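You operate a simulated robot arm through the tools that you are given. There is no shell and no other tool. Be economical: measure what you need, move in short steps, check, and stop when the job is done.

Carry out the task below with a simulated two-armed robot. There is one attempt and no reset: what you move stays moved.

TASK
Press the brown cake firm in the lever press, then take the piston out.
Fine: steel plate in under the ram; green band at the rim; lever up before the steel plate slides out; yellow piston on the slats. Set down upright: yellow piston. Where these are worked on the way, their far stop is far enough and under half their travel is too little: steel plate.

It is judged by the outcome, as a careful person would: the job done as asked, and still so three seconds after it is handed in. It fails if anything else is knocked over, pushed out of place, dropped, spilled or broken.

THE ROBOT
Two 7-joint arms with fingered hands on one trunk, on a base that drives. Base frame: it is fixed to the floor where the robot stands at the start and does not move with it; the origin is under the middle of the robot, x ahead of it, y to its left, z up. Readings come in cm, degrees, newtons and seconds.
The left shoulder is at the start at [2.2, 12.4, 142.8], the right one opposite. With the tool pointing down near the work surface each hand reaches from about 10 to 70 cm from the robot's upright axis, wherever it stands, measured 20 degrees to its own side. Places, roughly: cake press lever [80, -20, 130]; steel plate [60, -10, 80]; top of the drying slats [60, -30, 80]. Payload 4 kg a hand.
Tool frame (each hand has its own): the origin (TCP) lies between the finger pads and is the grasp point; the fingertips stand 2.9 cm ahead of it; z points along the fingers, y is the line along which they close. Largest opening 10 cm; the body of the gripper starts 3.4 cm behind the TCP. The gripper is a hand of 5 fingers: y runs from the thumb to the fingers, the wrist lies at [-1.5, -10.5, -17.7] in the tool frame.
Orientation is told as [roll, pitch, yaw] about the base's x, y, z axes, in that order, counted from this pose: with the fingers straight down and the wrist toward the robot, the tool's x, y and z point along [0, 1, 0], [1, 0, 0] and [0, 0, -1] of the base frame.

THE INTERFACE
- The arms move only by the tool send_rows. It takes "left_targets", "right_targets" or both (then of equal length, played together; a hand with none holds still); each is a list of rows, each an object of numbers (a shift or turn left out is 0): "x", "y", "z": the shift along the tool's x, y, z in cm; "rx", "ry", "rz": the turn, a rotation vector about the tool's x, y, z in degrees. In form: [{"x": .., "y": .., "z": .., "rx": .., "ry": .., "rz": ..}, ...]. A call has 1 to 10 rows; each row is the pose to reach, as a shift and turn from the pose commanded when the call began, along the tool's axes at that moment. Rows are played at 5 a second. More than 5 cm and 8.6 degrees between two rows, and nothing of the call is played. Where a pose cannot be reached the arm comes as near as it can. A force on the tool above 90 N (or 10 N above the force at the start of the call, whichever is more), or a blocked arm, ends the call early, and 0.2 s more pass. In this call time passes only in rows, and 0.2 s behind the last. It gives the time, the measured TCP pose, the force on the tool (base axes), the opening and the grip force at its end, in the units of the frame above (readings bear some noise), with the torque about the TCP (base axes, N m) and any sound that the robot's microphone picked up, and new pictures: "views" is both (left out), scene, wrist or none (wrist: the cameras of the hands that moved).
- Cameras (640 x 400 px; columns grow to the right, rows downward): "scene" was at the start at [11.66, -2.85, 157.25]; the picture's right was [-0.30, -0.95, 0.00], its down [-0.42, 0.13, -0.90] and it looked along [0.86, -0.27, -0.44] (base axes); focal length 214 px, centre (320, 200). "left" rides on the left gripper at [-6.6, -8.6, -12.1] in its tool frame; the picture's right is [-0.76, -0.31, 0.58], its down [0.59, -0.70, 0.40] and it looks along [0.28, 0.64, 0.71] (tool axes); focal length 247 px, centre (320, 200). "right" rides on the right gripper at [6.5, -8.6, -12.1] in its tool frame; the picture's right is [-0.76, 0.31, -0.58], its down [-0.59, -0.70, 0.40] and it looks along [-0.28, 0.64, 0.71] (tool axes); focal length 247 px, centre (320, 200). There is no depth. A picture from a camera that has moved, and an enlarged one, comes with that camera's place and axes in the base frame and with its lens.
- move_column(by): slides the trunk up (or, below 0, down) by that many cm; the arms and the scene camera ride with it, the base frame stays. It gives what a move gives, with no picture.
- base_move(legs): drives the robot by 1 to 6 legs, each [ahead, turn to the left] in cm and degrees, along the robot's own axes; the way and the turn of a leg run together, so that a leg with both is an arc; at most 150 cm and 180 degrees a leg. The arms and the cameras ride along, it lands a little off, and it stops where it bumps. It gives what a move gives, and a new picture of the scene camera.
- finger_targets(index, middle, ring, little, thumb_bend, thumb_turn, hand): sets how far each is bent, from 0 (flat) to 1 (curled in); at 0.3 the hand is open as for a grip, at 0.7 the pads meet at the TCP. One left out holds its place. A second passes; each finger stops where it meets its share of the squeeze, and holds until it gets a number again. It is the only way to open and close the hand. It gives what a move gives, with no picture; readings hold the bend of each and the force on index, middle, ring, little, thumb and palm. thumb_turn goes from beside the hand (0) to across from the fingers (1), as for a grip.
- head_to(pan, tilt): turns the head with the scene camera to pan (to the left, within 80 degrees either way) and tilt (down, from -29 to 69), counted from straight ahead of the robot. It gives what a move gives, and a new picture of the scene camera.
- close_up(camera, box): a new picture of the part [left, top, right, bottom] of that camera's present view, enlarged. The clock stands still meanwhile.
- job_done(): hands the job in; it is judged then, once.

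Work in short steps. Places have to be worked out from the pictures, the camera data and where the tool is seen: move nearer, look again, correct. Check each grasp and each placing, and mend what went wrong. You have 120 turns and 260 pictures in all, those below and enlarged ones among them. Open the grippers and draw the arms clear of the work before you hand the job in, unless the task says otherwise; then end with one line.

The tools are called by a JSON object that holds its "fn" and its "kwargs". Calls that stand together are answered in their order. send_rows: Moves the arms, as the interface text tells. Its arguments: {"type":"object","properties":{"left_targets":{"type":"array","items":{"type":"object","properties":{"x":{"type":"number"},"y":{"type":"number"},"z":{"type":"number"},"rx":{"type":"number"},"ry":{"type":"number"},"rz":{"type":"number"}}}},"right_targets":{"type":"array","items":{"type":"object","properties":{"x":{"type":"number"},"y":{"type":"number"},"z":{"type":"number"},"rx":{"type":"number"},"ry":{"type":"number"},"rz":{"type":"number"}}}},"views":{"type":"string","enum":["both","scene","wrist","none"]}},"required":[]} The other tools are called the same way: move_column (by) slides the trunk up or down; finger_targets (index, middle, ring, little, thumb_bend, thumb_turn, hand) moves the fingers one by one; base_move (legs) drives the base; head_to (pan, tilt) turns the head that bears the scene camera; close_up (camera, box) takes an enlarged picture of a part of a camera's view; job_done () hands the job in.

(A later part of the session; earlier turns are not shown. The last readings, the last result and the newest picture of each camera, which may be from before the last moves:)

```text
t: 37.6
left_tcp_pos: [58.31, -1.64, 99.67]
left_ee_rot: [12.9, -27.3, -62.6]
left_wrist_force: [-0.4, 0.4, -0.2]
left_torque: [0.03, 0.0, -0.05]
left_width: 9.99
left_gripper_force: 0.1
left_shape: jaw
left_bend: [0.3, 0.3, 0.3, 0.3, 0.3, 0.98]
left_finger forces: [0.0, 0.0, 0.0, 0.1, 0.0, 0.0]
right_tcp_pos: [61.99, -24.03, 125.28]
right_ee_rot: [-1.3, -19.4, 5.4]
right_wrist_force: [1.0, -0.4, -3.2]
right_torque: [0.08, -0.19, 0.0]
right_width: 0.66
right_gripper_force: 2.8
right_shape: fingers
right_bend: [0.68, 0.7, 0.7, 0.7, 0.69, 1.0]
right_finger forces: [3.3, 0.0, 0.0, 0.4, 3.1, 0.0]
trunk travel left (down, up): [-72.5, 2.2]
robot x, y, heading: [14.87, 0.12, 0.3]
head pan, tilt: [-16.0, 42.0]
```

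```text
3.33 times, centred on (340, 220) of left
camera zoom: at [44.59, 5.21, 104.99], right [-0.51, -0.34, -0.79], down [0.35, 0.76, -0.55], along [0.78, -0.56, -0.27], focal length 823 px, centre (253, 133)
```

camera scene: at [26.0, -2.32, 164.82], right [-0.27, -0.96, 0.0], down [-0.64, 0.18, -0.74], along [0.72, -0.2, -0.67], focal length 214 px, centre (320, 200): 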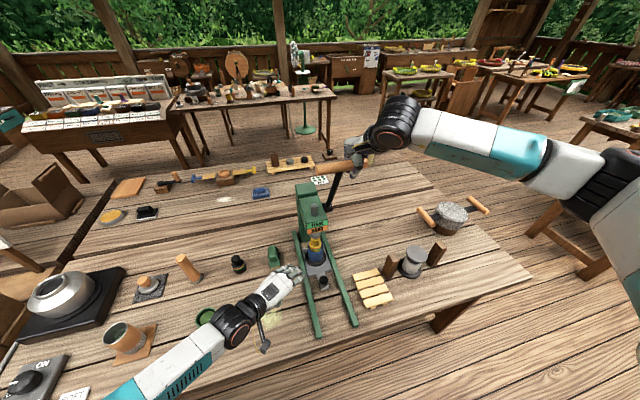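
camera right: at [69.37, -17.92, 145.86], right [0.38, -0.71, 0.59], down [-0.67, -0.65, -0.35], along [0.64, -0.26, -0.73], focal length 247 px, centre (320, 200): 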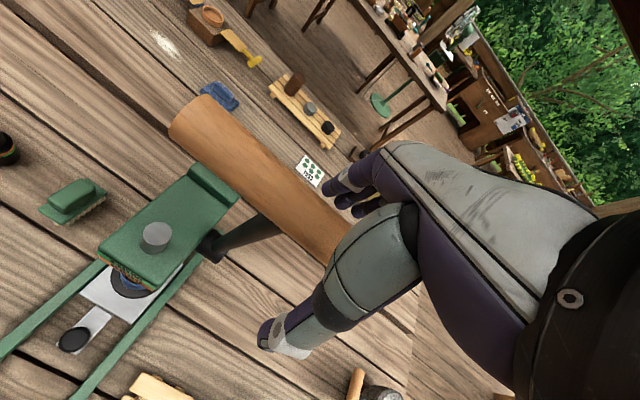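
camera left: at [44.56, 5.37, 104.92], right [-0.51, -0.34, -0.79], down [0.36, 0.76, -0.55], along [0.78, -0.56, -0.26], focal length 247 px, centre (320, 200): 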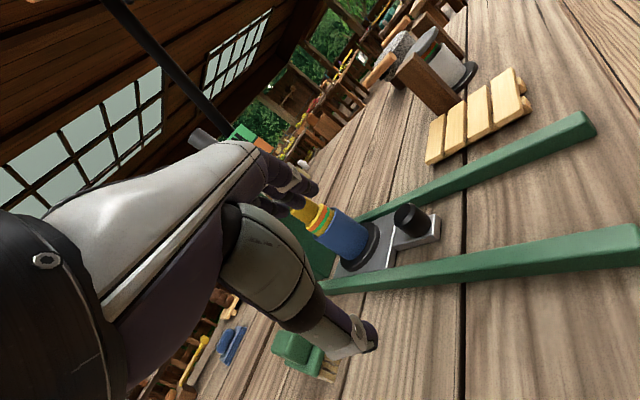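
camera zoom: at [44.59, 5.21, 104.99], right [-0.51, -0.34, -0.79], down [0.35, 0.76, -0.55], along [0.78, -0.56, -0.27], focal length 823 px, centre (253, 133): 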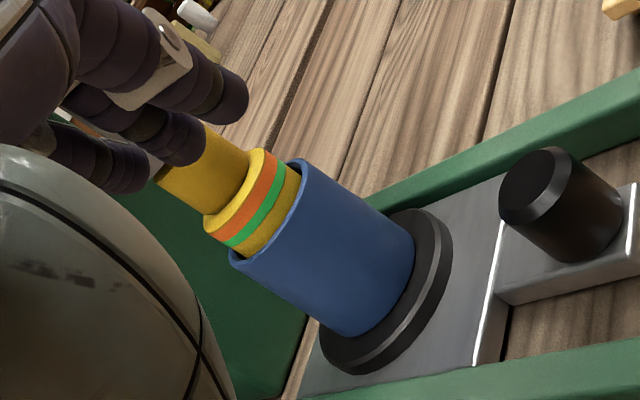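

Still no piston motion. Another ~5°.

{"fn": "send_rows", "kwargs": {"right_targets": [{"x": 0.08, "y": -0.92, "z": 0.55, "rx": -1.5}, {"x": 0.15, "y": -1.83, "z": 1.15, "rx": -3}], "views": "none"}}

{"fn": "close_up", "kwargs": {"camera": "left", "box": [260, 160, 420, 280]}}

{"fn": "close_up", "kwargs": {"camera": "scene", "box": [280, 130, 380, 280]}}

```text
t: 38.2
left_tcp_pos: [58.28, -1.26, 99.61]
left_ee_rot: [13.0, -27.4, -62.5]
left_wrist_force: [0.1, -0.5, 0.8]
left_torque: [-0.02, 0.03, -0.01]
left_width: 9.98
left_gripper_force: 0.0
left_shape: jaw
left_bend: [0.3, 0.3, 0.3, 0.3, 0.3, 0.98]
left_finger forces: [0.0, 0.1, 0.1, 0.1, 0.1, 0.0]
right_tcp_pos: [61.75, -23.15, 125.08]
right_ee_rot: [-1.6, -22.7, 6.3]
right_wrist_force: [0.5, -3.0, 0.3]
right_torque: [-0.03, -0.02, -0.07]
right_width: 0.82
right_gripper_force: 5.2
right_shape: fingers
right_bend: [0.68, 0.7, 0.7, 0.7, 0.68, 1.0]
right_finger forces: [5.3, 0.0, 0.0, 0.2, 3.8, 0.1]
right hand out of reach, approached as far as the arm can: row 1, 2
trunk travel left (down, up): [-72.5, 2.2]
robot x, y, heading: [15.36, -0.17, 0.6]
head pan, tilt: [-16.0, 42.0]
```

```text
3.33 times, centred on (340, 220) of left
camera zoom: at [44.54, 5.52, 104.98], right [-0.51, -0.34, -0.79], down [0.35, 0.76, -0.55], along [0.78, -0.56, -0.26], focal length 823 px, centre (253, 133)
```

zoom: 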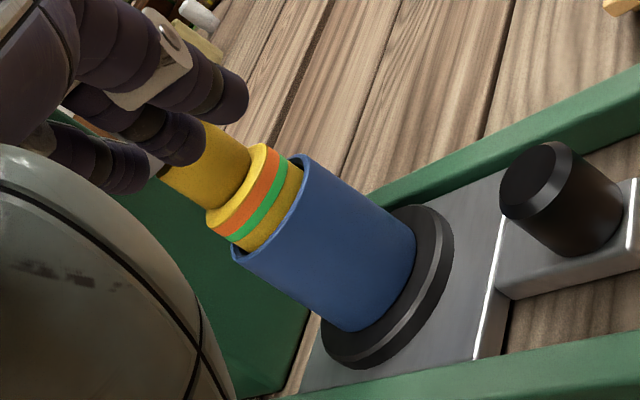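

```text
2.67 times, centred on (330, 205) of scene
camera zoom: at [25.93, -2.14, 164.83], right [-0.27, -0.96, 0.0], down [-0.64, 0.18, -0.74], along [0.72, -0.2, -0.67], focal length 572 px, centre (293, 187)
```

zoom: 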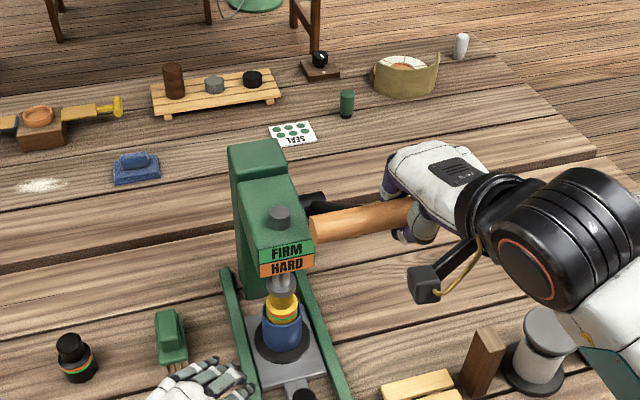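

The arm is at its inner limit. With the arms held I can continue the arc using the body: base back a little and trunk down a little together.

{"fn": "move_column", "kwargs": {"by": -1.5}}

{"fn": "base_move", "kwargs": {"legs": [[-1.3, 0]]}}

{"fn": "close_up", "kwargs": {"camera": "left", "box": [260, 160, 420, 280]}}

```text
t: 38.9
left_tcp_pos: [58.52, -1.37, 98.27]
left_ee_rot: [13.0, -27.4, -62.5]
left_wrist_force: [0.4, 0.7, -0.3]
left_torque: [0.02, 0.01, 0.02]
left_width: 9.98
left_gripper_force: 0.0
left_shape: jaw
left_bend: [0.3, 0.3, 0.3, 0.3, 0.3, 0.98]
left_finger forces: [0.0, 0.0, 0.1, 0.0, 0.0, 0.0]
right_tcp_pos: [61.78, -23.44, 123.49]
right_ee_rot: [-1.4, -22.5, 6.4]
right_wrist_force: [-1.2, -3.0, 0.6]
right_torque: [0.02, -0.02, -0.04]
right_width: 0.17
right_gripper_force: 2.6
right_shape: fingers
right_bend: [0.7, 0.7, 0.7, 0.7, 0.69, 1.0]
right_finger forces: [3.5, 0.0, 0.0, 0.0, 1.5, 0.0]
trunk travel left (down, up): [-71.0, 3.7]
robot x, y, heading: [15.19, -0.06, 0.3]
head pan, tilt: [-16.0, 42.0]
```

```text
t: 39.6
left_tcp_pos: [56.78, -1.48, 98.33]
left_ee_rot: [12.9, -27.4, -62.5]
left_wrist_force: [-0.4, -0.4, 0.3]
left_torque: [-0.03, -0.02, 0.02]
left_width: 10.0
left_gripper_force: 0.1
left_shape: jaw
left_bend: [0.3, 0.3, 0.3, 0.3, 0.3, 0.98]
left_finger forces: [0.1, 0.0, 0.0, 0.0, 0.0, 0.0]
right_tcp_pos: [60.2, -23.34, 123.34]
right_ee_rot: [-1.5, -22.4, 6.3]
right_wrist_force: [5.0, -1.1, -5.6]
right_torque: [-0.02, 0.07, -0.04]
right_width: 0.84
right_gripper_force: 5.2
right_shape: fingers
right_bend: [0.67, 0.7, 0.7, 0.7, 0.69, 1.0]
right_finger forces: [5.7, 0.0, 0.0, 1.0, 2.8, 0.0]
trunk travel left (down, up): [-71.0, 3.7]
robot x, y, heading: [13.65, -0.19, 0.1]
head pan, tilt: [-16.0, 42.0]
camera scene: at [24.51, -2.43, 163.32], right [-0.27, -0.96, 0.0], down [-0.64, 0.18, -0.74], along [0.71, -0.2, -0.67], focal length 214 px, centre (320, 200)
```

scene: 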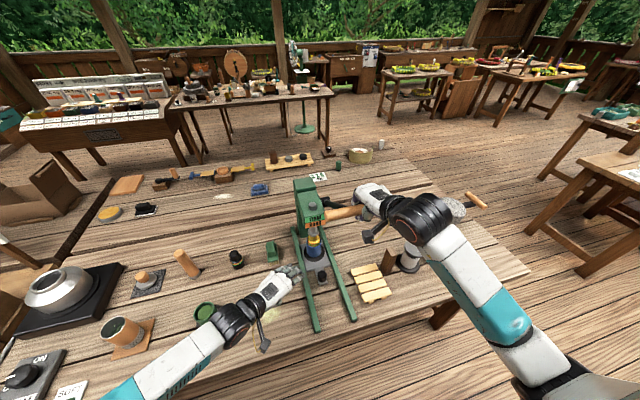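

```text
3.33 times, centred on (340, 220) of left
camera zoom: at [43.22, 5.27, 103.6], right [-0.51, -0.34, -0.79], down [0.35, 0.76, -0.55], along [0.78, -0.56, -0.27], focal length 823 px, centre (253, 133)
```

zoom: 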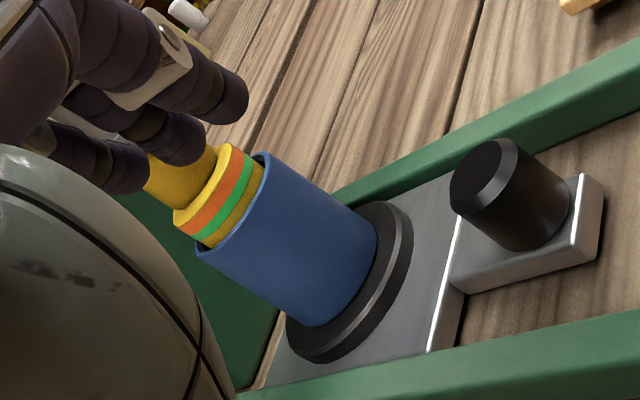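

The load is building slightly (5 N). Next small step: trunk −1.6, base −1.

{"fn": "move_column", "kwargs": {"by": -1.6}}

{"fn": "base_move", "kwargs": {"legs": [[-1.0, 0]]}}

{"fn": "close_up", "kwargs": {"camera": "left", "box": [240, 160, 400, 280]}}

{"fn": "close_up", "kwargs": {"camera": "scene", "box": [285, 170, 385, 290]}}

```text
t: 40.2
left_tcp_pos: [56.96, -1.53, 96.68]
left_ee_rot: [12.9, -27.4, -62.5]
left_wrist_force: [-0.2, -0.5, 0.3]
left_torque: [0.03, -0.04, -0.03]
left_width: 9.96
left_gripper_force: 0.0
left_shape: jaw
left_bend: [0.3, 0.3, 0.3, 0.3, 0.3, 0.98]
left_finger forces: [0.1, 0.0, 0.0, 0.0, 0.1, 0.0]
right_tcp_pos: [60.18, -23.49, 121.84]
right_ee_rot: [-1.6, -22.3, 6.3]
right_wrist_force: [1.0, -3.0, 0.3]
right_torque: [0.04, -0.03, -0.01]
right_width: 0.24
right_gripper_force: 2.1
right_shape: fingers
right_bend: [0.7, 0.7, 0.7, 0.7, 0.7, 1.0]
right_finger forces: [3.1, 0.0, 0.1, 0.0, 1.1, 0.1]
trunk travel left (down, up): [-69.4, 5.3]
robot x, y, heading: [13.93, -0.01, 0.2]
head pan, tilt: [-16.0, 42.0]
```

```text
t: 41.0
left_tcp_pos: [55.85, -1.46, 96.61]
left_ee_rot: [13.0, -27.4, -62.4]
left_wrist_force: [0.6, -0.2, 0.2]
left_torque: [0.01, -0.02, 0.01]
left_width: 10.0
left_gripper_force: 0.1
left_shape: jaw
left_bend: [0.3, 0.3, 0.3, 0.3, 0.3, 0.98]
left_finger forces: [0.0, 0.0, 0.0, 0.0, 0.1, 0.1]
right_tcp_pos: [59.33, -23.51, 121.78]
right_ee_rot: [-1.5, -22.3, 6.2]
right_wrist_force: [6.6, -2.1, -5.3]
right_torque: [-0.01, 0.06, -0.03]
right_width: 0.74
right_gripper_force: 5.3
right_shape: fingers
right_bend: [0.67, 0.7, 0.7, 0.7, 0.69, 1.0]
right_finger forces: [7.5, 0.1, 0.1, 1.2, 1.8, 0.0]
trunk travel left (down, up): [-69.4, 5.3]
robot x, y, heading: [12.79, -0.35, -0.1]
head pan, tilt: [-16.0, 42.0]
camera scene: at [23.53, -2.4, 161.71], right [-0.27, -0.96, 0.0], down [-0.64, 0.18, -0.74], along [0.71, -0.2, -0.67], focal length 214 px, centre (320, 200)
```

scene: 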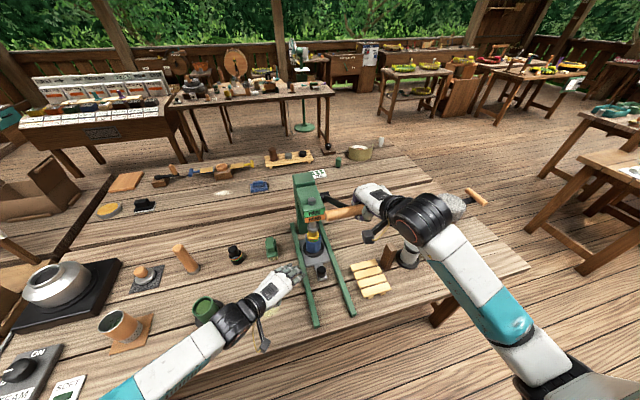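

```text
3.33 times, centred on (320, 220) of left
camera zoom: at [42.18, 5.31, 101.98], right [-0.51, -0.34, -0.79], down [0.35, 0.76, -0.55], along [0.78, -0.56, -0.27], focal length 823 px, centre (320, 133)
```

zoom: 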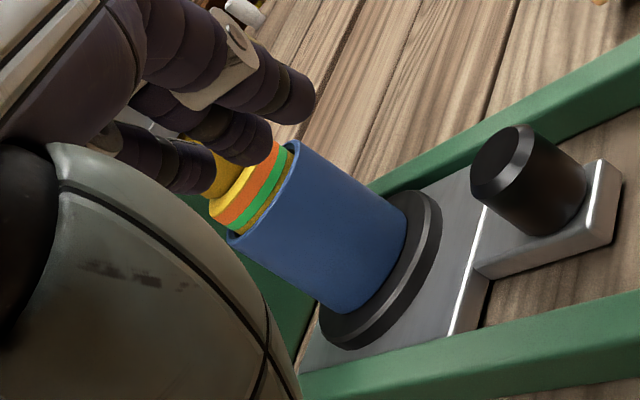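

```text
3.33 times, centred on (335, 230) of scene
camera zoom: at [23.53, -2.4, 161.71], right [-0.27, -0.96, 0.0], down [-0.64, 0.18, -0.74], along [0.71, -0.2, -0.67], focal length 715 px, centre (270, 100)
```

zoom: 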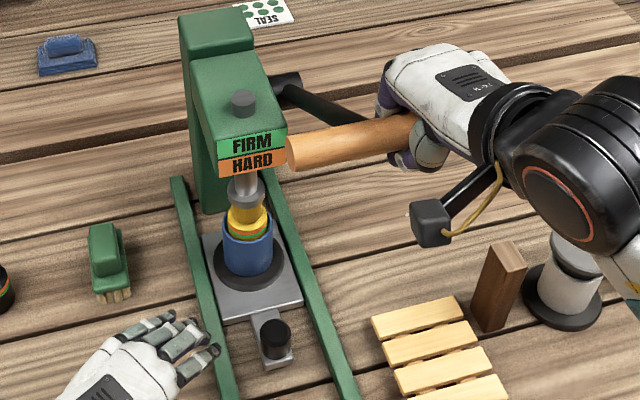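

The piston is moving: only a thin yellow strip remains below the green. A smaller step: trunk −0.9, base −0.5.

{"fn": "move_column", "kwargs": {"by": -0.9}}

{"fn": "base_move", "kwargs": {"legs": [[-0.5, 0]]}}

{"fn": "close_up", "kwargs": {"camera": "left", "box": [270, 180, 350, 240]}}

```text
t: 41.6
left_tcp_pos: [55.84, -1.49, 95.74]
left_ee_rot: [13.1, -27.4, -62.5]
left_wrist_force: [-0.5, -0.3, 0.2]
left_torque: [-0.01, 0.06, 0.01]
left_width: 10.02
left_gripper_force: 0.0
left_shape: jaw
left_bend: [0.3, 0.3, 0.3, 0.3, 0.3, 0.98]
left_finger forces: [0.0, 0.1, 0.1, 0.1, 0.0, 0.0]
right_tcp_pos: [59.04, -23.39, 120.92]
right_ee_rot: [-1.4, -22.3, 6.4]
right_wrist_force: [-3.2, -2.4, 2.2]
right_torque: [0.05, -0.04, -0.02]
right_width: 0.53
right_gripper_force: 3.8
right_shape: fingers
right_bend: [0.69, 0.7, 0.7, 0.7, 0.69, 1.0]
right_finger forces: [4.1, 0.1, 0.0, 0.0, 3.3, 0.0]
trunk travel left (down, up): [-68.5, 6.2]
robot x, y, heading: [12.53, -0.31, 0.2]
head pan, tilt: [-16.0, 42.0]
```

```text
t: 42.3
left_tcp_pos: [55.33, -1.49, 95.73]
left_ee_rot: [13.1, -27.3, -62.4]
left_wrist_force: [0.7, 0.4, 0.4]
left_torque: [-0.03, -0.01, -0.01]
left_width: 10.0
left_gripper_force: 0.2
left_shape: jaw
left_bend: [0.3, 0.3, 0.3, 0.3, 0.3, 0.98]
left_finger forces: [0.0, 0.0, 0.1, 0.0, 0.0, 0.0]
right_tcp_pos: [58.69, -23.48, 120.8]
right_ee_rot: [-1.6, -22.1, 6.2]
right_wrist_force: [6.7, -1.2, -2.0]
right_torque: [-0.02, 0.06, -0.02]
right_width: 0.71
right_gripper_force: 4.9
right_shape: fingers
right_bend: [0.67, 0.7, 0.7, 0.7, 0.69, 1.0]
right_finger forces: [6.9, 0.1, 0.0, 1.2, 1.6, 0.1]
trunk travel left (down, up): [-68.5, 6.2]
robot x, y, heading: [12.42, -0.24, 0.2]
head pan, tilt: [-16.0, 42.0]
camera scene: at [23.04, -2.4, 160.81], right [-0.27, -0.96, 0.0], down [-0.64, 0.18, -0.74], along [0.71, -0.2, -0.67], focal length 214 px, centre (320, 200)
```

scene: 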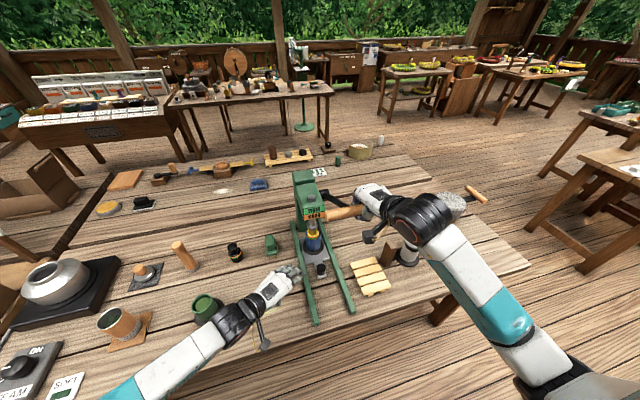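

```text
6.67 times, centred on (310, 210) of left
camera zoom: at [41.69, 5.31, 101.07], right [-0.51, -0.34, -0.79], down [0.35, 0.76, -0.55], along [0.78, -0.56, -0.27], focal length 1646 px, centre (387, 133)
```

zoom: 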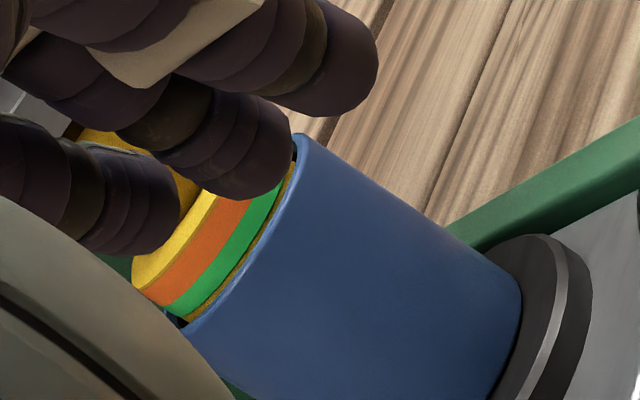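

Green's lower edge is about 0.2 cm above the rim; one more similar step puts the rim within the green band.

{"fn": "move_column", "kwargs": {"by": -0.9}}

{"fn": "base_move", "kwargs": {"legs": [[-0.4, 0]]}}

{"fn": "close_up", "kwargs": {"camera": "left", "box": [270, 180, 350, 240]}}

{"fn": "close_up", "kwargs": {"camera": "scene", "box": [295, 205, 345, 265]}}

```text
t: 42.9
left_tcp_pos: [55.4, -1.37, 94.93]
left_ee_rot: [13.1, -27.4, -62.4]
left_wrist_force: [-0.6, 0.2, -0.5]
left_torque: [0.0, 0.0, -0.02]
left_width: 9.96
left_gripper_force: 0.1
left_shape: jaw
left_bend: [0.3, 0.3, 0.3, 0.3, 0.3, 0.98]
left_finger forces: [0.0, 0.1, 0.0, 0.0, 0.1, 0.0]
right_tcp_pos: [58.56, -23.34, 120.06]
right_ee_rot: [-1.5, -22.3, 6.3]
right_wrist_force: [-0.6, -1.7, 2.1]
right_torque: [0.01, -0.02, -0.06]
right_width: 0.49
right_gripper_force: 3.2
right_shape: fingers
right_bend: [0.69, 0.7, 0.7, 0.7, 0.69, 1.0]
right_finger forces: [4.0, 0.0, 0.0, 0.0, 2.7, 0.0]
trunk travel left (down, up): [-67.6, 7.1]
robot x, y, heading: [12.27, -0.24, 0.2]
head pan, tilt: [-16.0, 42.0]
```

```text
t: 43.6
left_tcp_pos: [55.03, -1.46, 94.89]
left_ee_rot: [13.0, -27.3, -62.5]
left_wrist_force: [0.0, 0.2, -0.5]
left_torque: [-0.02, 0.0, -0.01]
left_width: 10.0
left_gripper_force: 0.0
left_shape: jaw
left_bend: [0.3, 0.3, 0.3, 0.3, 0.3, 0.98]
left_finger forces: [0.0, 0.0, 0.0, 0.0, 0.0, 0.0]
right_tcp_pos: [58.34, -23.39, 119.95]
right_ee_rot: [-1.5, -22.2, 6.3]
right_wrist_force: [5.7, -2.5, -1.8]
right_torque: [0.0, 0.05, -0.03]
right_width: 0.62
right_gripper_force: 4.7
right_shape: fingers
right_bend: [0.67, 0.7, 0.7, 0.7, 0.69, 1.0]
right_finger forces: [6.3, 0.0, 0.0, 0.9, 1.4, 0.0]
trunk travel left (down, up): [-67.6, 7.1]
robot x, y, heading: [11.77, -0.55, 0.1]
head pan, tilt: [-16.0, 42.0]
camera scene: at [22.64, -2.4, 159.91], right [-0.27, -0.96, 0.0], down [-0.64, 0.18, -0.74], along [0.71, -0.2, -0.67], focal length 214 px, centre (320, 200)
```

scene: 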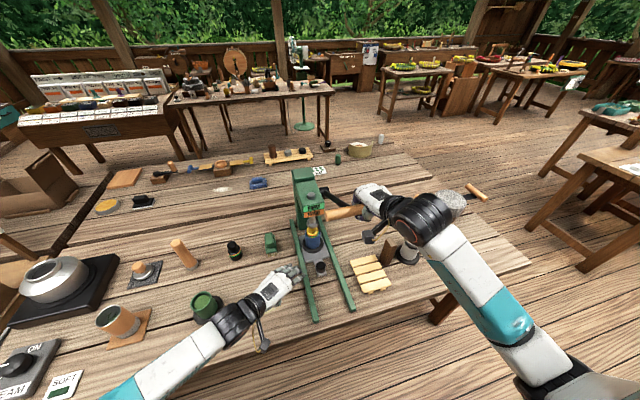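

```text
6.67 times, centred on (310, 210) of left
camera zoom: at [41.28, 5.32, 100.17], right [-0.51, -0.34, -0.79], down [0.35, 0.76, -0.55], along [0.78, -0.56, -0.27], focal length 1646 px, centre (387, 133)
```

zoom: 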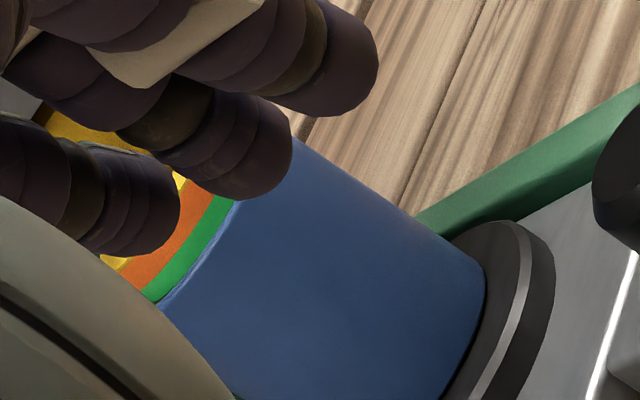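

```text
6.67 times, centred on (320, 235) of scene
camera zoom: at [22.64, -2.4, 159.91], right [-0.27, -0.96, 0.0], down [-0.64, 0.18, -0.74], along [0.71, -0.2, -0.67], focal length 1430 px, centre (320, -33)
```

zoom: 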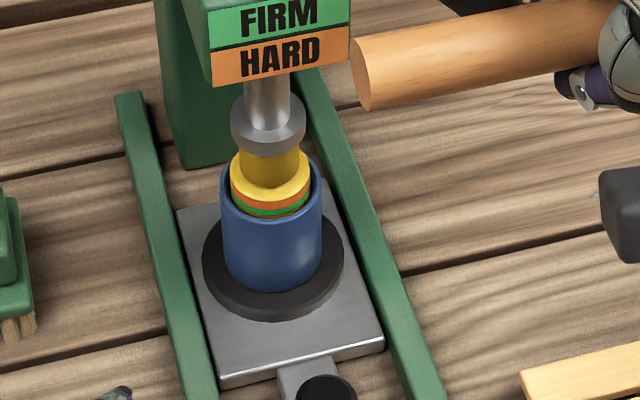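

The rim is now at the green's lower edge. A half step more centres the rim in the green band.

{"fn": "move_column", "kwargs": {"by": -0.5}}

{"fn": "base_move", "kwargs": {"legs": [[-0.3, 0]]}}

{"fn": "close_up", "kwargs": {"camera": "left", "box": [270, 180, 350, 240]}}

{"fn": "close_up", "kwargs": {"camera": "scene", "box": [305, 220, 330, 250]}}

```text
t: 44.1
left_tcp_pos: [54.86, -1.34, 94.29]
left_ee_rot: [13.0, -27.4, -62.4]
left_wrist_force: [-0.6, 0.0, 0.3]
left_torque: [0.0, 0.02, 0.03]
left_width: 9.96
left_gripper_force: 0.0
left_shape: jaw
left_bend: [0.3, 0.3, 0.3, 0.3, 0.3, 0.98]
left_finger forces: [0.0, 0.1, 0.0, 0.1, 0.0, 0.0]
right_tcp_pos: [58.34, -23.35, 119.55]
right_ee_rot: [-1.6, -22.3, 6.4]
right_wrist_force: [0.9, -1.4, 2.2]
right_torque: [0.04, -0.04, -0.03]
right_width: 0.52
right_gripper_force: 3.1
right_shape: fingers
right_bend: [0.68, 0.7, 0.7, 0.7, 0.69, 1.0]
right_finger forces: [4.4, 0.1, 0.1, 0.1, 2.2, 0.1]
trunk travel left (down, up): [-67.1, 7.6]
robot x, y, heading: [11.51, 0.09, 0.3]
head pan, tilt: [-16.0, 42.0]
```

```text
t: 44.8
left_tcp_pos: [54.73, -1.4, 94.4]
left_ee_rot: [13.0, -27.2, -62.6]
left_wrist_force: [-0.1, -0.3, 0.1]
left_torque: [-0.04, 0.03, 0.02]
left_width: 9.98
left_gripper_force: 0.0
left_shape: jaw
left_bend: [0.3, 0.3, 0.3, 0.3, 0.3, 0.98]
left_finger forces: [0.0, 0.1, 0.0, 0.1, 0.0, 0.1]
right_tcp_pos: [58.01, -23.49, 119.42]
right_ee_rot: [-1.5, -22.1, 6.3]
right_wrist_force: [4.5, -2.0, -0.8]
right_torque: [0.01, 0.03, -0.04]
right_width: 0.62
right_gripper_force: 4.2
right_shape: fingers
right_bend: [0.67, 0.7, 0.7, 0.7, 0.69, 1.0]
right_finger forces: [6.2, 0.0, 0.0, 0.9, 1.5, 0.0]
trunk travel left (down, up): [-67.1, 7.6]
robot x, y, heading: [11.35, -0.18, 0.4]
head pan, tilt: [-16.0, 42.0]
camera scene: at [22.35, -2.39, 159.41], right [-0.27, -0.96, 0.0], down [-0.64, 0.18, -0.74], along [0.71, -0.2, -0.67], focal length 214 px, centre (320, 200)
```

scene: 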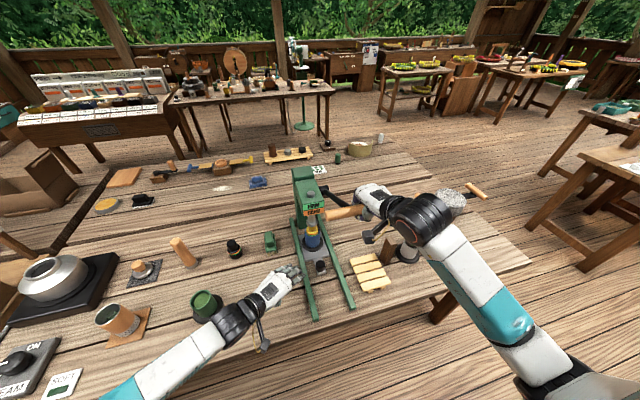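

```text
6.67 times, centred on (310, 210) of left
camera zoom: at [40.99, 5.33, 99.67], right [-0.51, -0.34, -0.79], down [0.35, 0.76, -0.55], along [0.78, -0.56, -0.27], focal length 1646 px, centre (387, 133)
```

zoom: 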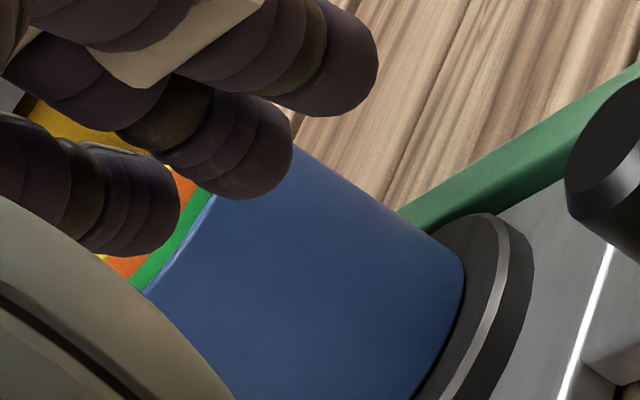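

```text
13.33 times, centred on (318, 235) of scene
camera zoom: at [22.35, -2.39, 159.41], right [-0.27, -0.96, 0.0], down [-0.64, 0.18, -0.74], along [0.71, -0.2, -0.67], focal length 2860 px, centre (353, -267)
```

zoom: 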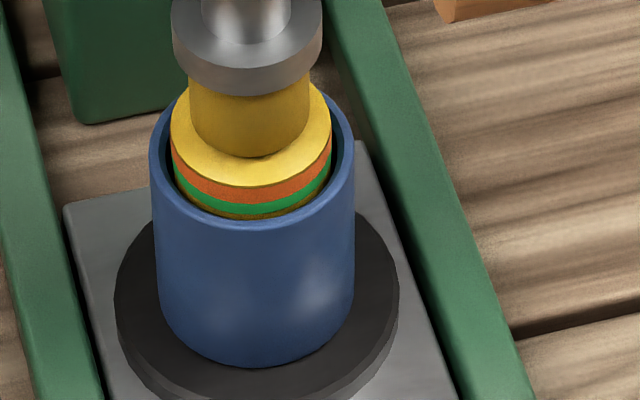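

The rim now sits mid-green: firm. I raise the lever back along its arc with the arm.

{"fn": "send_rows", "kwargs": {"right_targets": [{"x": -0.1, "y": 1.4, "z": -1.2, "rx": 1.5}, {"x": -0.2, "y": 2.78, "z": -2.33, "rx": 3}, {"x": -0.4, "y": 5.69, "z": -4.17, "rx": 6}, {"x": -0.7, "y": 8.81, "z": -5.5, "rx": 9}, {"x": -1, "y": 12.1, "z": -6.42, "rx": 12}], "views": "scene"}}

```text
t: 46.0
left_tcp_pos: [54.52, -1.39, 94.52]
left_ee_rot: [13.1, -27.3, -62.4]
left_wrist_force: [0.8, -0.3, 0.9]
left_torque: [-0.01, 0.0, 0.02]
left_width: 10.0
left_gripper_force: 0.0
left_shape: jaw
left_bend: [0.3, 0.3, 0.3, 0.3, 0.3, 0.98]
left_finger forces: [0.1, 0.1, 0.0, 0.1, 0.0, 0.0]
right_tcp_pos: [66.86, -23.23, 129.74]
right_ee_rot: [-1.4, -10.2, 5.9]
right_wrist_force: [-3.4, -5.0, -0.3]
right_torque: [-0.01, 0.01, -0.01]
right_width: 0.92
right_gripper_force: 5.3
right_shape: fingers
right_bend: [0.69, 0.7, 0.7, 0.7, 0.67, 1.0]
right_finger forces: [4.3, 0.0, 0.0, 0.0, 5.2, 0.0]
trunk travel left (down, up): [-67.1, 7.6]
robot x, y, heading: [11.01, -0.04, 0.2]
head pan, tilt: [-16.0, 42.0]
camera scene: at [22.23, -2.41, 159.43], right [-0.27, -0.96, 0.0], down [-0.64, 0.18, -0.74], along [0.71, -0.2, -0.67], focal length 214 px, centre (320, 200)
```

scene: 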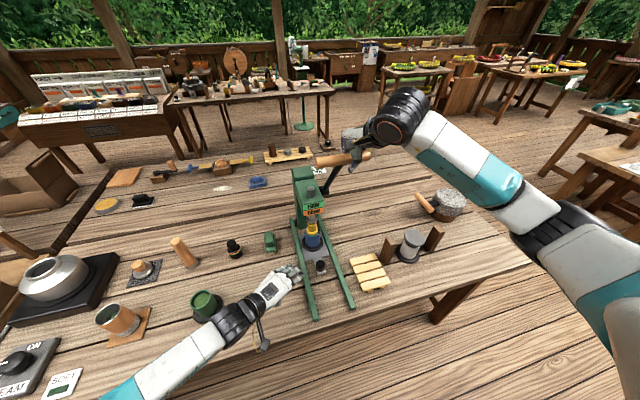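

The lever comes up freely and the piston stays. I finish raising it to upright.

{"fn": "send_rows", "kwargs": {"right_targets": [{"x": -0.35, "y": 3.15, "z": -1.16, "rx": 3}, {"x": -0.7, "y": 6.53, "z": -1.87, "rx": 6}, {"x": -1.05, "y": 9.92, "z": -2.08, "rx": 9}, {"x": -1.3, "y": 12, "z": -2, "rx": 12}], "views": "scene"}}

{"fn": "close_up", "kwargs": {"camera": "left", "box": [250, 160, 410, 280]}}

```text
t: 47.0
left_tcp_pos: [54.43, -1.37, 94.54]
left_ee_rot: [13.0, -27.5, -62.5]
left_wrist_force: [0.1, 0.5, -0.9]
left_torque: [-0.04, -0.01, 0.0]
left_width: 9.99
left_gripper_force: 0.0
left_shape: jaw
left_bend: [0.3, 0.3, 0.3, 0.3, 0.3, 0.98]
left_finger forces: [0.0, 0.0, 0.0, 0.0, 0.0, 0.1]
right_tcp_pos: [78.4, -23.16, 134.0]
right_ee_rot: [-1.5, 2.1, 5.8]
right_wrist_force: [-11.1, -1.5, -4.4]
right_torque: [0.0, -0.15, 0.01]
right_width: 1.36
right_gripper_force: 5.9
right_shape: fingers
right_bend: [0.7, 0.7, 0.7, 0.7, 0.65, 1.0]
right_finger forces: [0.0, 0.0, 0.0, 0.1, 11.3, 0.0]
trunk travel left (down, up): [-67.1, 7.6]
robot x, y, heading: [11.79, -0.37, -0.0]
head pan, tilt: [-16.0, 42.0]
camera scene: at [21.92, -2.36, 159.44], right [-0.27, -0.96, 0.0], down [-0.64, 0.18, -0.74], along [0.72, -0.2, -0.67], focal length 214 px, centre (320, 200)
```

scene: 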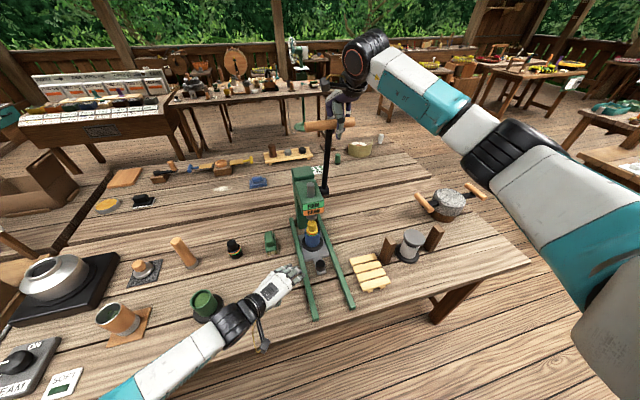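

```text
3.33 times, centred on (330, 220) of left
camera zoom: at [40.72, 5.36, 99.75], right [-0.51, -0.34, -0.79], down [0.36, 0.76, -0.55], along [0.79, -0.56, -0.26], focal length 823 px, centre (287, 133)
```

zoom: 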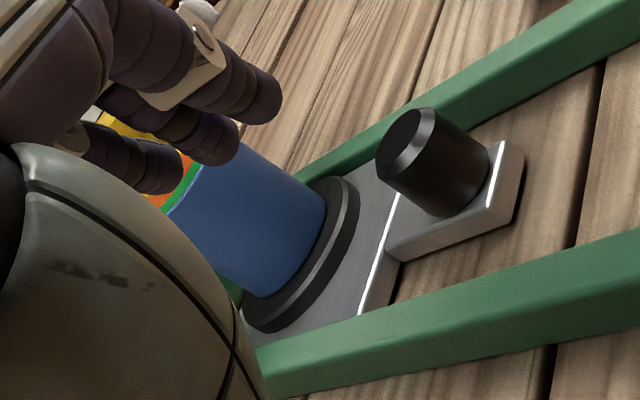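

Lever is up against its stop. I open the right hand.

{"fn": "finger_targets", "kwargs": {"hand": "right", "index": 0.3, "middle": 0.3, "ring": 0.3, "little": 0.3, "thumb_bend": 0.3, "thumb_turn": 0.98}}

{"fn": "send_rows", "kwargs": {"right_targets": [{"z": -3}, {"z": -7}, {"z": -11.5}, {"y": -4.5, "z": -11.5}, {"y": -9, "z": -11.5}, {"y": -13.5, "z": -11.5}], "left_targets": [{"z": -3}, {"z": -6}, {"z": -9}, {"z": -12}, {"z": -15}, {"z": -18}], "views": "scene"}}

```text
t: 48.0
left_tcp_pos: [54.66, -1.38, 94.3]
left_ee_rot: [13.0, -27.4, -62.5]
left_wrist_force: [-0.7, 0.0, 0.1]
left_torque: [0.02, 0.0, 0.0]
left_width: 9.96
left_gripper_force: 0.1
left_shape: jaw
left_bend: [0.3, 0.3, 0.3, 0.3, 0.3, 0.98]
left_finger forces: [0.0, 0.0, 0.0, 0.0, 0.1, 0.0]
right_tcp_pos: [78.5, -23.15, 134.03]
right_ee_rot: [-1.5, 1.8, 5.6]
right_wrist_force: [0.5, -0.5, 0.0]
right_torque: [0.01, -0.01, 0.01]
right_width: 9.85
right_gripper_force: 0.1
right_shape: fingers
right_bend: [0.3, 0.3, 0.3, 0.3, 0.3, 0.96]
right_finger forces: [0.0, 0.1, 0.0, 0.0, 0.0, 0.0]
trunk travel left (down, up): [-67.1, 7.6]
robot x, y, heading: [11.01, -0.11, 0.4]
head pan, tilt: [-16.0, 42.0]
```

```text
t: 49.4
left_tcp_pos: [47.11, 4.01, 109.54]
left_ee_rot: [13.1, -27.4, -62.4]
left_wrist_force: [-0.8, -0.5, -0.3]
left_torque: [0.02, -0.03, 0.03]
left_width: 9.99
left_gripper_force: 0.1
left_shape: jaw
left_bend: [0.3, 0.3, 0.3, 0.3, 0.3, 0.98]
left_finger forces: [0.1, 0.0, 0.0, 0.1, 0.0, 0.0]
right_tcp_pos: [64.78, -24.23, 146.37]
right_ee_rot: [-1.4, 1.7, 5.7]
right_wrist_force: [-0.9, 0.1, -0.5]
right_torque: [0.04, -0.06, 0.01]
right_width: 9.86
right_gripper_force: 0.0
right_shape: fingers
right_bend: [0.3, 0.3, 0.3, 0.3, 0.3, 0.96]
right_finger forces: [0.0, 0.0, 0.0, 0.0, 0.0, 0.0]
trunk travel left (down, up): [-67.1, 7.6]
robot x, y, heading: [11.68, -0.39, 0.0]
head pan, tilt: [-16.0, 42.0]
camera scene: at [22.0, -2.38, 159.44], right [-0.27, -0.96, 0.0], down [-0.64, 0.18, -0.74], along [0.72, -0.2, -0.67], focal length 214 px, centre (320, 200)
```

scene: 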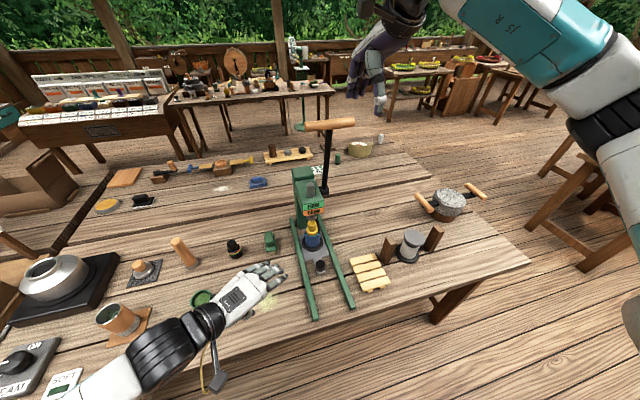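

Now I bring the right hand back down toward the knob, yawing it +34° again.

{"fn": "send_rows", "kwargs": {"right_targets": [{"x": 0.2, "y": -0.6, "z": 4.2, "rz": -4}, {"x": 0.6, "y": -1.2, "z": 8.4, "rz": -8}, {"x": 1.2, "y": -1.8, "z": 12.6, "rz": -12}, {"x": 2.2, "y": -2.4, "z": 16.8, "rz": -16}, {"x": 3.4, "y": -3, "z": 21, "rz": -20}, {"x": 4.6, "y": -3, "z": 25.2, "rz": -24}, {"x": 5.8, "y": -3, "z": 29.4, "rz": -28}, {"x": 7, "y": -3, "z": 33.6, "rz": -32}, {"x": 8.2, "y": -3, "z": 37.5, "rz": -34}], "views": "both"}}

```text
t: 51.4
left_tcp_pos: [47.29, 3.84, 109.52]
left_ee_rot: [13.0, -27.4, -62.5]
left_wrist_force: [0.0, -0.2, 0.5]
left_torque: [0.04, -0.06, 0.0]
left_width: 9.96
left_gripper_force: 0.1
left_shape: jaw
left_bend: [0.3, 0.3, 0.3, 0.3, 0.3, 0.98]
left_finger forces: [0.1, 0.1, 0.0, 0.0, 0.0, 0.0]
right_tcp_pos: [59.94, -17.51, 108.31]
right_ee_rot: [-0.2, 2.3, 39.7]
right_wrist_force: [0.8, -0.2, 0.1]
right_torque: [-0.01, -0.01, 0.02]
right_width: 9.88
right_gripper_force: 0.1
right_shape: fingers
right_bend: [0.3, 0.3, 0.3, 0.3, 0.3, 0.96]
right_finger forces: [0.0, 0.0, 0.1, 0.0, 0.0, 0.0]
trunk travel left (down, up): [-67.1, 7.6]
robot x, y, heading: [10.99, -0.16, 0.3]
head pan, tilt: [-16.0, 42.0]
camera scene: at [22.29, -2.32, 159.42], right [-0.27, -0.96, 0.0], down [-0.64, 0.18, -0.74], along [0.71, -0.2, -0.67], focal length 214 px, centre (320, 200)
camera right: at [49.53, -17.62, 120.74], right [0.74, -0.37, 0.57], down [-0.18, -0.91, -0.37], along [0.65, 0.17, -0.74], focal length 247 px, centre (320, 200)
```

scene: 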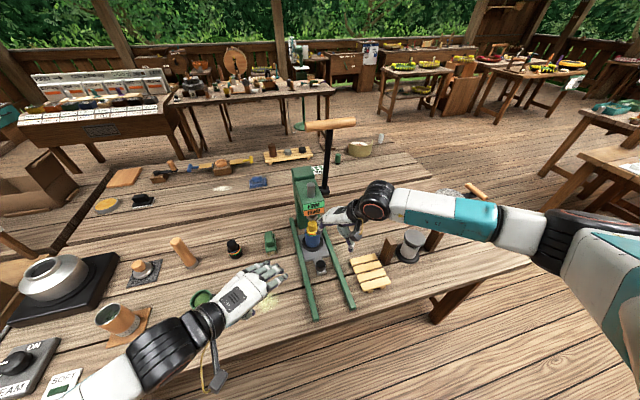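
right: 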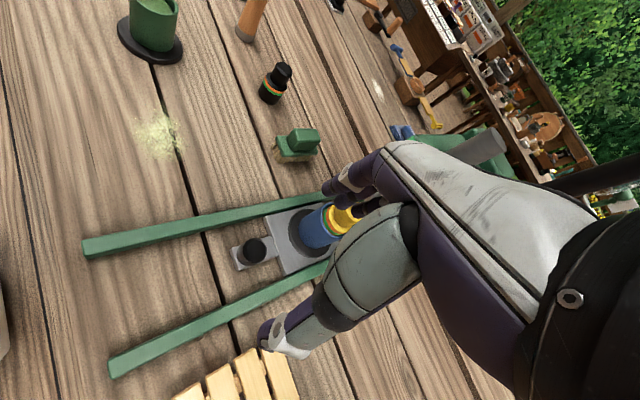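

The knob back-projects to [64.4,-14.4]. I descend over it to z≈87.

{"fn": "send_rows", "kwargs": {"right_targets": [{"x": -0.3, "y": 2, "z": 4.3}, {"x": -0.6, "y": 4, "z": 8.6}, {"x": -1, "y": 5.9, "z": 12.5}, {"x": -1, "y": 5.9, "z": 16.5}, {"x": -1, "y": 5.9, "z": 19.5}, {"x": -1, "y": 5.9, "z": 21.3}], "views": "wrist"}}

{"fn": "close_up", "kwargs": {"camera": "scene", "box": [280, 190, 380, 300]}}

```text
t: 52.8
left_tcp_pos: [47.33, 3.97, 109.47]
left_ee_rot: [13.0, -27.4, -62.6]
left_wrist_force: [-0.1, -0.1, 0.6]
left_torque: [-0.05, -0.04, 0.0]
left_width: 10.02
left_gripper_force: 0.0
left_shape: jaw
left_bend: [0.3, 0.3, 0.3, 0.3, 0.3, 0.98]
left_finger forces: [0.0, 0.1, 0.0, 0.0, 0.1, 0.0]
right_tcp_pos: [64.95, -14.89, 87.37]
right_ee_rot: [-0.2, 2.1, 39.7]
right_wrist_force: [0.2, -0.1, -0.4]
right_torque: [0.03, 0.0, 0.0]
right_width: 9.87
right_gripper_force: 0.1
right_shape: fingers
right_bend: [0.3, 0.3, 0.3, 0.3, 0.3, 0.96]
right_finger forces: [0.0, 0.0, 0.0, 0.1, 0.1, 0.0]
trunk travel left (down, up): [-67.1, 7.6]
robot x, y, heading: [11.1, -0.17, 0.3]
head pan, tilt: [-16.0, 42.0]
camera right: at [54.43, -14.99, 99.68], right [0.73, -0.37, 0.57], down [-0.18, -0.91, -0.37], along [0.66, 0.17, -0.73], focal length 247 px, centre (320, 200)
```

right: 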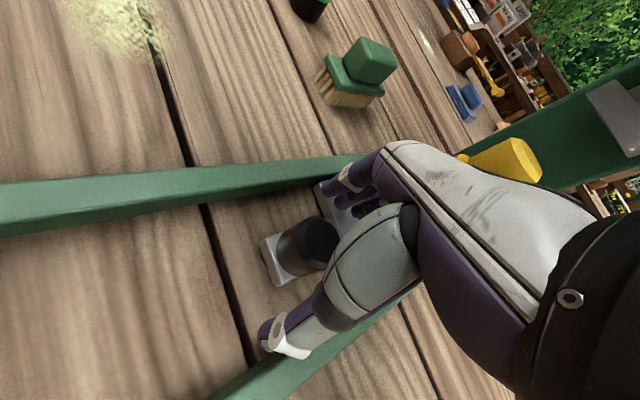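

```text
3.64 times, centred on (330, 245) of scene
camera zoom: at [22.29, -2.22, 159.42], right [-0.27, -0.96, 0.0], down [-0.64, 0.18, -0.74], along [0.71, -0.2, -0.67], focal length 780 px, centre (284, 36)
```

zoom: 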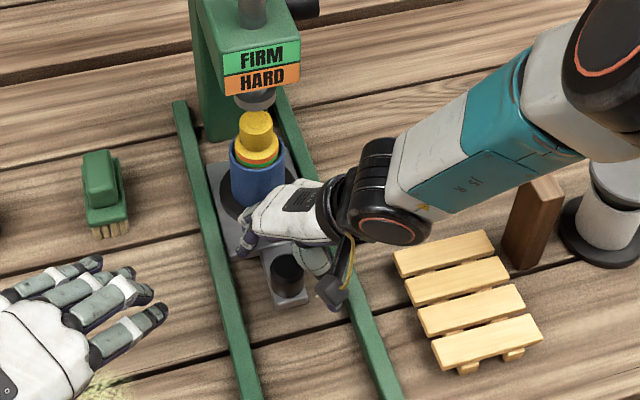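

The knob sits between thumb and fingers. I shift a touch and close.

{"fn": "send_rows", "kwargs": {"right_targets": [{"x": 0.6, "y": 0.0, "z": 0.5}], "views": "none"}}

{"fn": "finger_targets", "kwargs": {"hand": "right", "index": 0.7, "middle": 0.7, "ring": 0.7, "little": 0.7, "thumb_bend": 0.7}}

{"fn": "close_up", "kwargs": {"camera": "right", "box": [160, 100, 480, 380]}}

```text
t: 53.2
left_tcp_pos: [47.33, 3.93, 109.43]
left_ee_rot: [13.0, -27.4, -62.5]
left_wrist_force: [0.7, 0.8, -0.7]
left_torque: [-0.03, -0.03, 0.02]
left_width: 9.96
left_gripper_force: 0.1
left_shape: jaw
left_bend: [0.3, 0.3, 0.3, 0.3, 0.3, 0.98]
left_finger forces: [0.0, 0.1, 0.1, 0.1, 0.1, 0.0]
right_tcp_pos: [64.43, -14.6, 86.89]
right_ee_rot: [-0.1, 2.2, 39.7]
right_wrist_force: [0.3, 0.1, -0.5]
right_torque: [-0.01, 0.0, -0.01]
right_width: 9.89
right_gripper_force: 0.2
right_shape: fingers
right_bend: [0.3, 0.3, 0.3, 0.3, 0.3, 0.96]
right_finger forces: [0.0, 0.0, 0.0, 0.1, 0.0, 0.0]
trunk travel left (down, up): [-67.1, 7.6]
robot x, y, heading: [11.0, -0.13, 0.1]
head pan, tilt: [-16.0, 42.0]
```

```text
t: 54.2
left_tcp_pos: [47.28, 3.98, 109.61]
left_ee_rot: [13.0, -27.5, -62.5]
left_wrist_force: [0.4, 0.2, 0.3]
left_torque: [0.01, 0.0, -0.03]
left_width: 9.98
left_gripper_force: 0.1
left_shape: jaw
left_bend: [0.3, 0.3, 0.3, 0.3, 0.3, 0.98]
left_finger forces: [0.0, 0.0, 0.0, 0.1, 0.1, 0.0]
right_tcp_pos: [64.45, -14.34, 86.92]
right_ee_rot: [-0.2, 2.1, 39.8]
right_wrist_force: [2.3, 12.6, 12.3]
right_torque: [0.49, -0.45, 0.3]
right_width: 2.81
right_gripper_force: 16.7
right_shape: fingers
right_bend: [0.62, 0.49, 0.7, 0.7, 0.62, 0.99]
right_finger forces: [8.5, 15.6, 0.1, 0.0, 9.1, 0.0]
trunk travel left (down, up): [-67.1, 7.6]
robot x, y, heading: [11.54, -0.28, 0.2]
head pan, tilt: [-16.0, 42.0]
```

```text
1.43 times, centred on (320, 240) of right
camera zoom: at [53.92, -14.42, 99.22], right [0.73, -0.37, 0.57], down [-0.17, -0.91, -0.37], along [0.66, 0.17, -0.73], focal length 353 px, centre (320, 143)
```

zoom: 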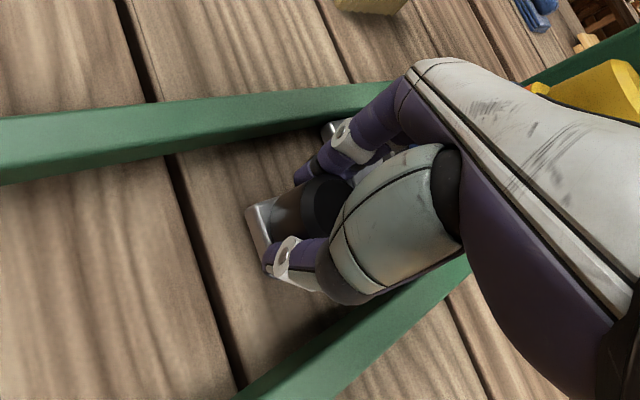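

Knob gripped firmly. I pull the plate out along −x, first 8 cm, moving the left hand further left at the same time.

{"fn": "send_rows", "kwargs": {"right_targets": [{"x": 1.02, "y": -1.23, "z": 0.06}, {"x": 2.04, "y": -2.46, "z": 0.12}, {"x": 3.06, "y": -3.69, "z": 0.18}, {"x": 4.08, "y": -4.92, "z": 0.24}, {"x": 5.1, "y": -6.15, "z": 0.3}], "left_targets": [{"x": 0.8, "y": -1.4}, {"x": 1.6, "y": -2.8}, {"x": 2.4, "y": -4.2}, {"x": 3.2, "y": -5.6}, {"x": 4, "y": -7}], "views": "scene"}}

```text
t: 55.4
left_tcp_pos: [47.53, 11.75, 107.56]
left_ee_rot: [13.1, -27.7, -62.5]
left_wrist_force: [0.0, -0.2, -1.3]
left_torque: [-0.03, 0.01, 0.0]
left_width: 9.97
left_gripper_force: 0.3
left_shape: jaw
left_bend: [0.3, 0.3, 0.3, 0.3, 0.3, 0.98]
left_finger forces: [0.0, 0.1, 0.0, 0.2, 0.0, 0.1]
right_tcp_pos: [56.43, -14.31, 86.88]
right_ee_rot: [-0.1, 1.7, 39.9]
right_wrist_force: [1.8, 14.8, 31.1]
right_torque: [0.47, -0.45, 0.27]
right_width: 2.75
right_gripper_force: 24.6
right_shape: fingers
right_bend: [0.62, 0.48, 0.7, 0.7, 0.63, 0.99]
right_finger forces: [10.2, 21.9, 0.0, 0.0, 16.8, 0.1]
trunk travel left (down, up): [-67.1, 7.6]
robot x, y, heading: [11.38, -0.11, 0.1]
head pan, tilt: [-16.0, 42.0]
camera scene: at [21.93, -2.04, 159.47], right [-0.27, -0.96, 0.0], down [-0.64, 0.18, -0.74], along [0.72, -0.2, -0.67], focal length 214 px, centre (320, 200)
```

scene: 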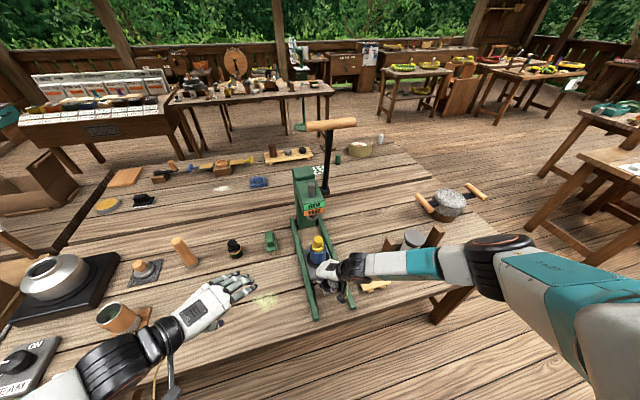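

It follows. Some downward press (31 N), so I ease up 0.3 cm while pulling out another 8 cm.

{"fn": "send_rows", "kwargs": {"right_targets": [{"x": 1.02, "y": -1.23, "z": -0.2}, {"x": 2.04, "y": -2.46, "z": -0.25}, {"x": 3.06, "y": -3.69, "z": -0.2}, {"x": 4.08, "y": -4.92, "z": -0.15}, {"x": 5.1, "y": -6.15, "z": -0.1}], "views": "scene"}}

{"fn": "close_up", "kwargs": {"camera": "scene", "box": [270, 200, 390, 330]}}

```text
t: 56.6
left_tcp_pos: [47.68, 11.67, 107.49]
left_ee_rot: [13.0, -27.5, -62.5]
left_wrist_force: [0.5, 0.0, -0.3]
left_torque: [-0.02, -0.02, 0.01]
left_width: 9.99
left_gripper_force: 0.1
left_shape: jaw
left_bend: [0.3, 0.3, 0.3, 0.3, 0.3, 0.98]
left_finger forces: [0.0, 0.1, 0.0, 0.1, 0.1, 0.0]
right_tcp_pos: [48.37, -14.45, 86.8]
right_ee_rot: [-0.1, 2.2, 39.9]
right_wrist_force: [1.6, 18.4, 9.7]
right_torque: [0.68, -0.39, 0.4]
right_width: 2.75
right_gripper_force: 20.2
right_shape: fingers
right_bend: [0.6, 0.48, 0.7, 0.7, 0.63, 0.99]
right_finger forces: [11.8, 20.2, 0.1, 0.0, 8.1, 0.0]
trunk travel left (down, up): [-67.1, 7.6]
robot x, y, heading: [11.79, 0.29, 0.2]
head pan, tilt: [-16.0, 42.0]
camera scene: at [22.15, -2.05, 159.43], right [-0.27, -0.96, 0.0], down [-0.64, 0.18, -0.74], along [0.72, -0.2, -0.67], focal length 214 px, centre (320, 200)
```

scene: 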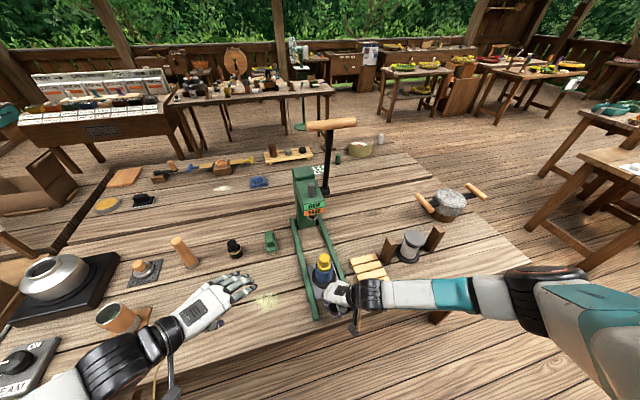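

```text
3.08 times, centred on (330, 265) of scene
camera zoom: at [22.15, -2.05, 159.43], right [-0.27, -0.96, 0.0], down [-0.64, 0.18, -0.74], along [0.72, -0.2, -0.67], focal length 660 px, centre (289, 0)
```

zoom: 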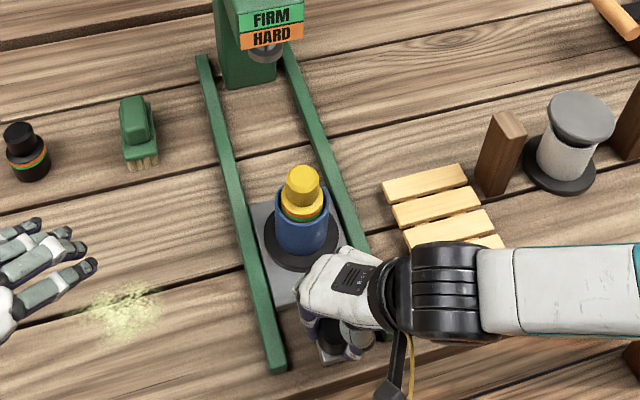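

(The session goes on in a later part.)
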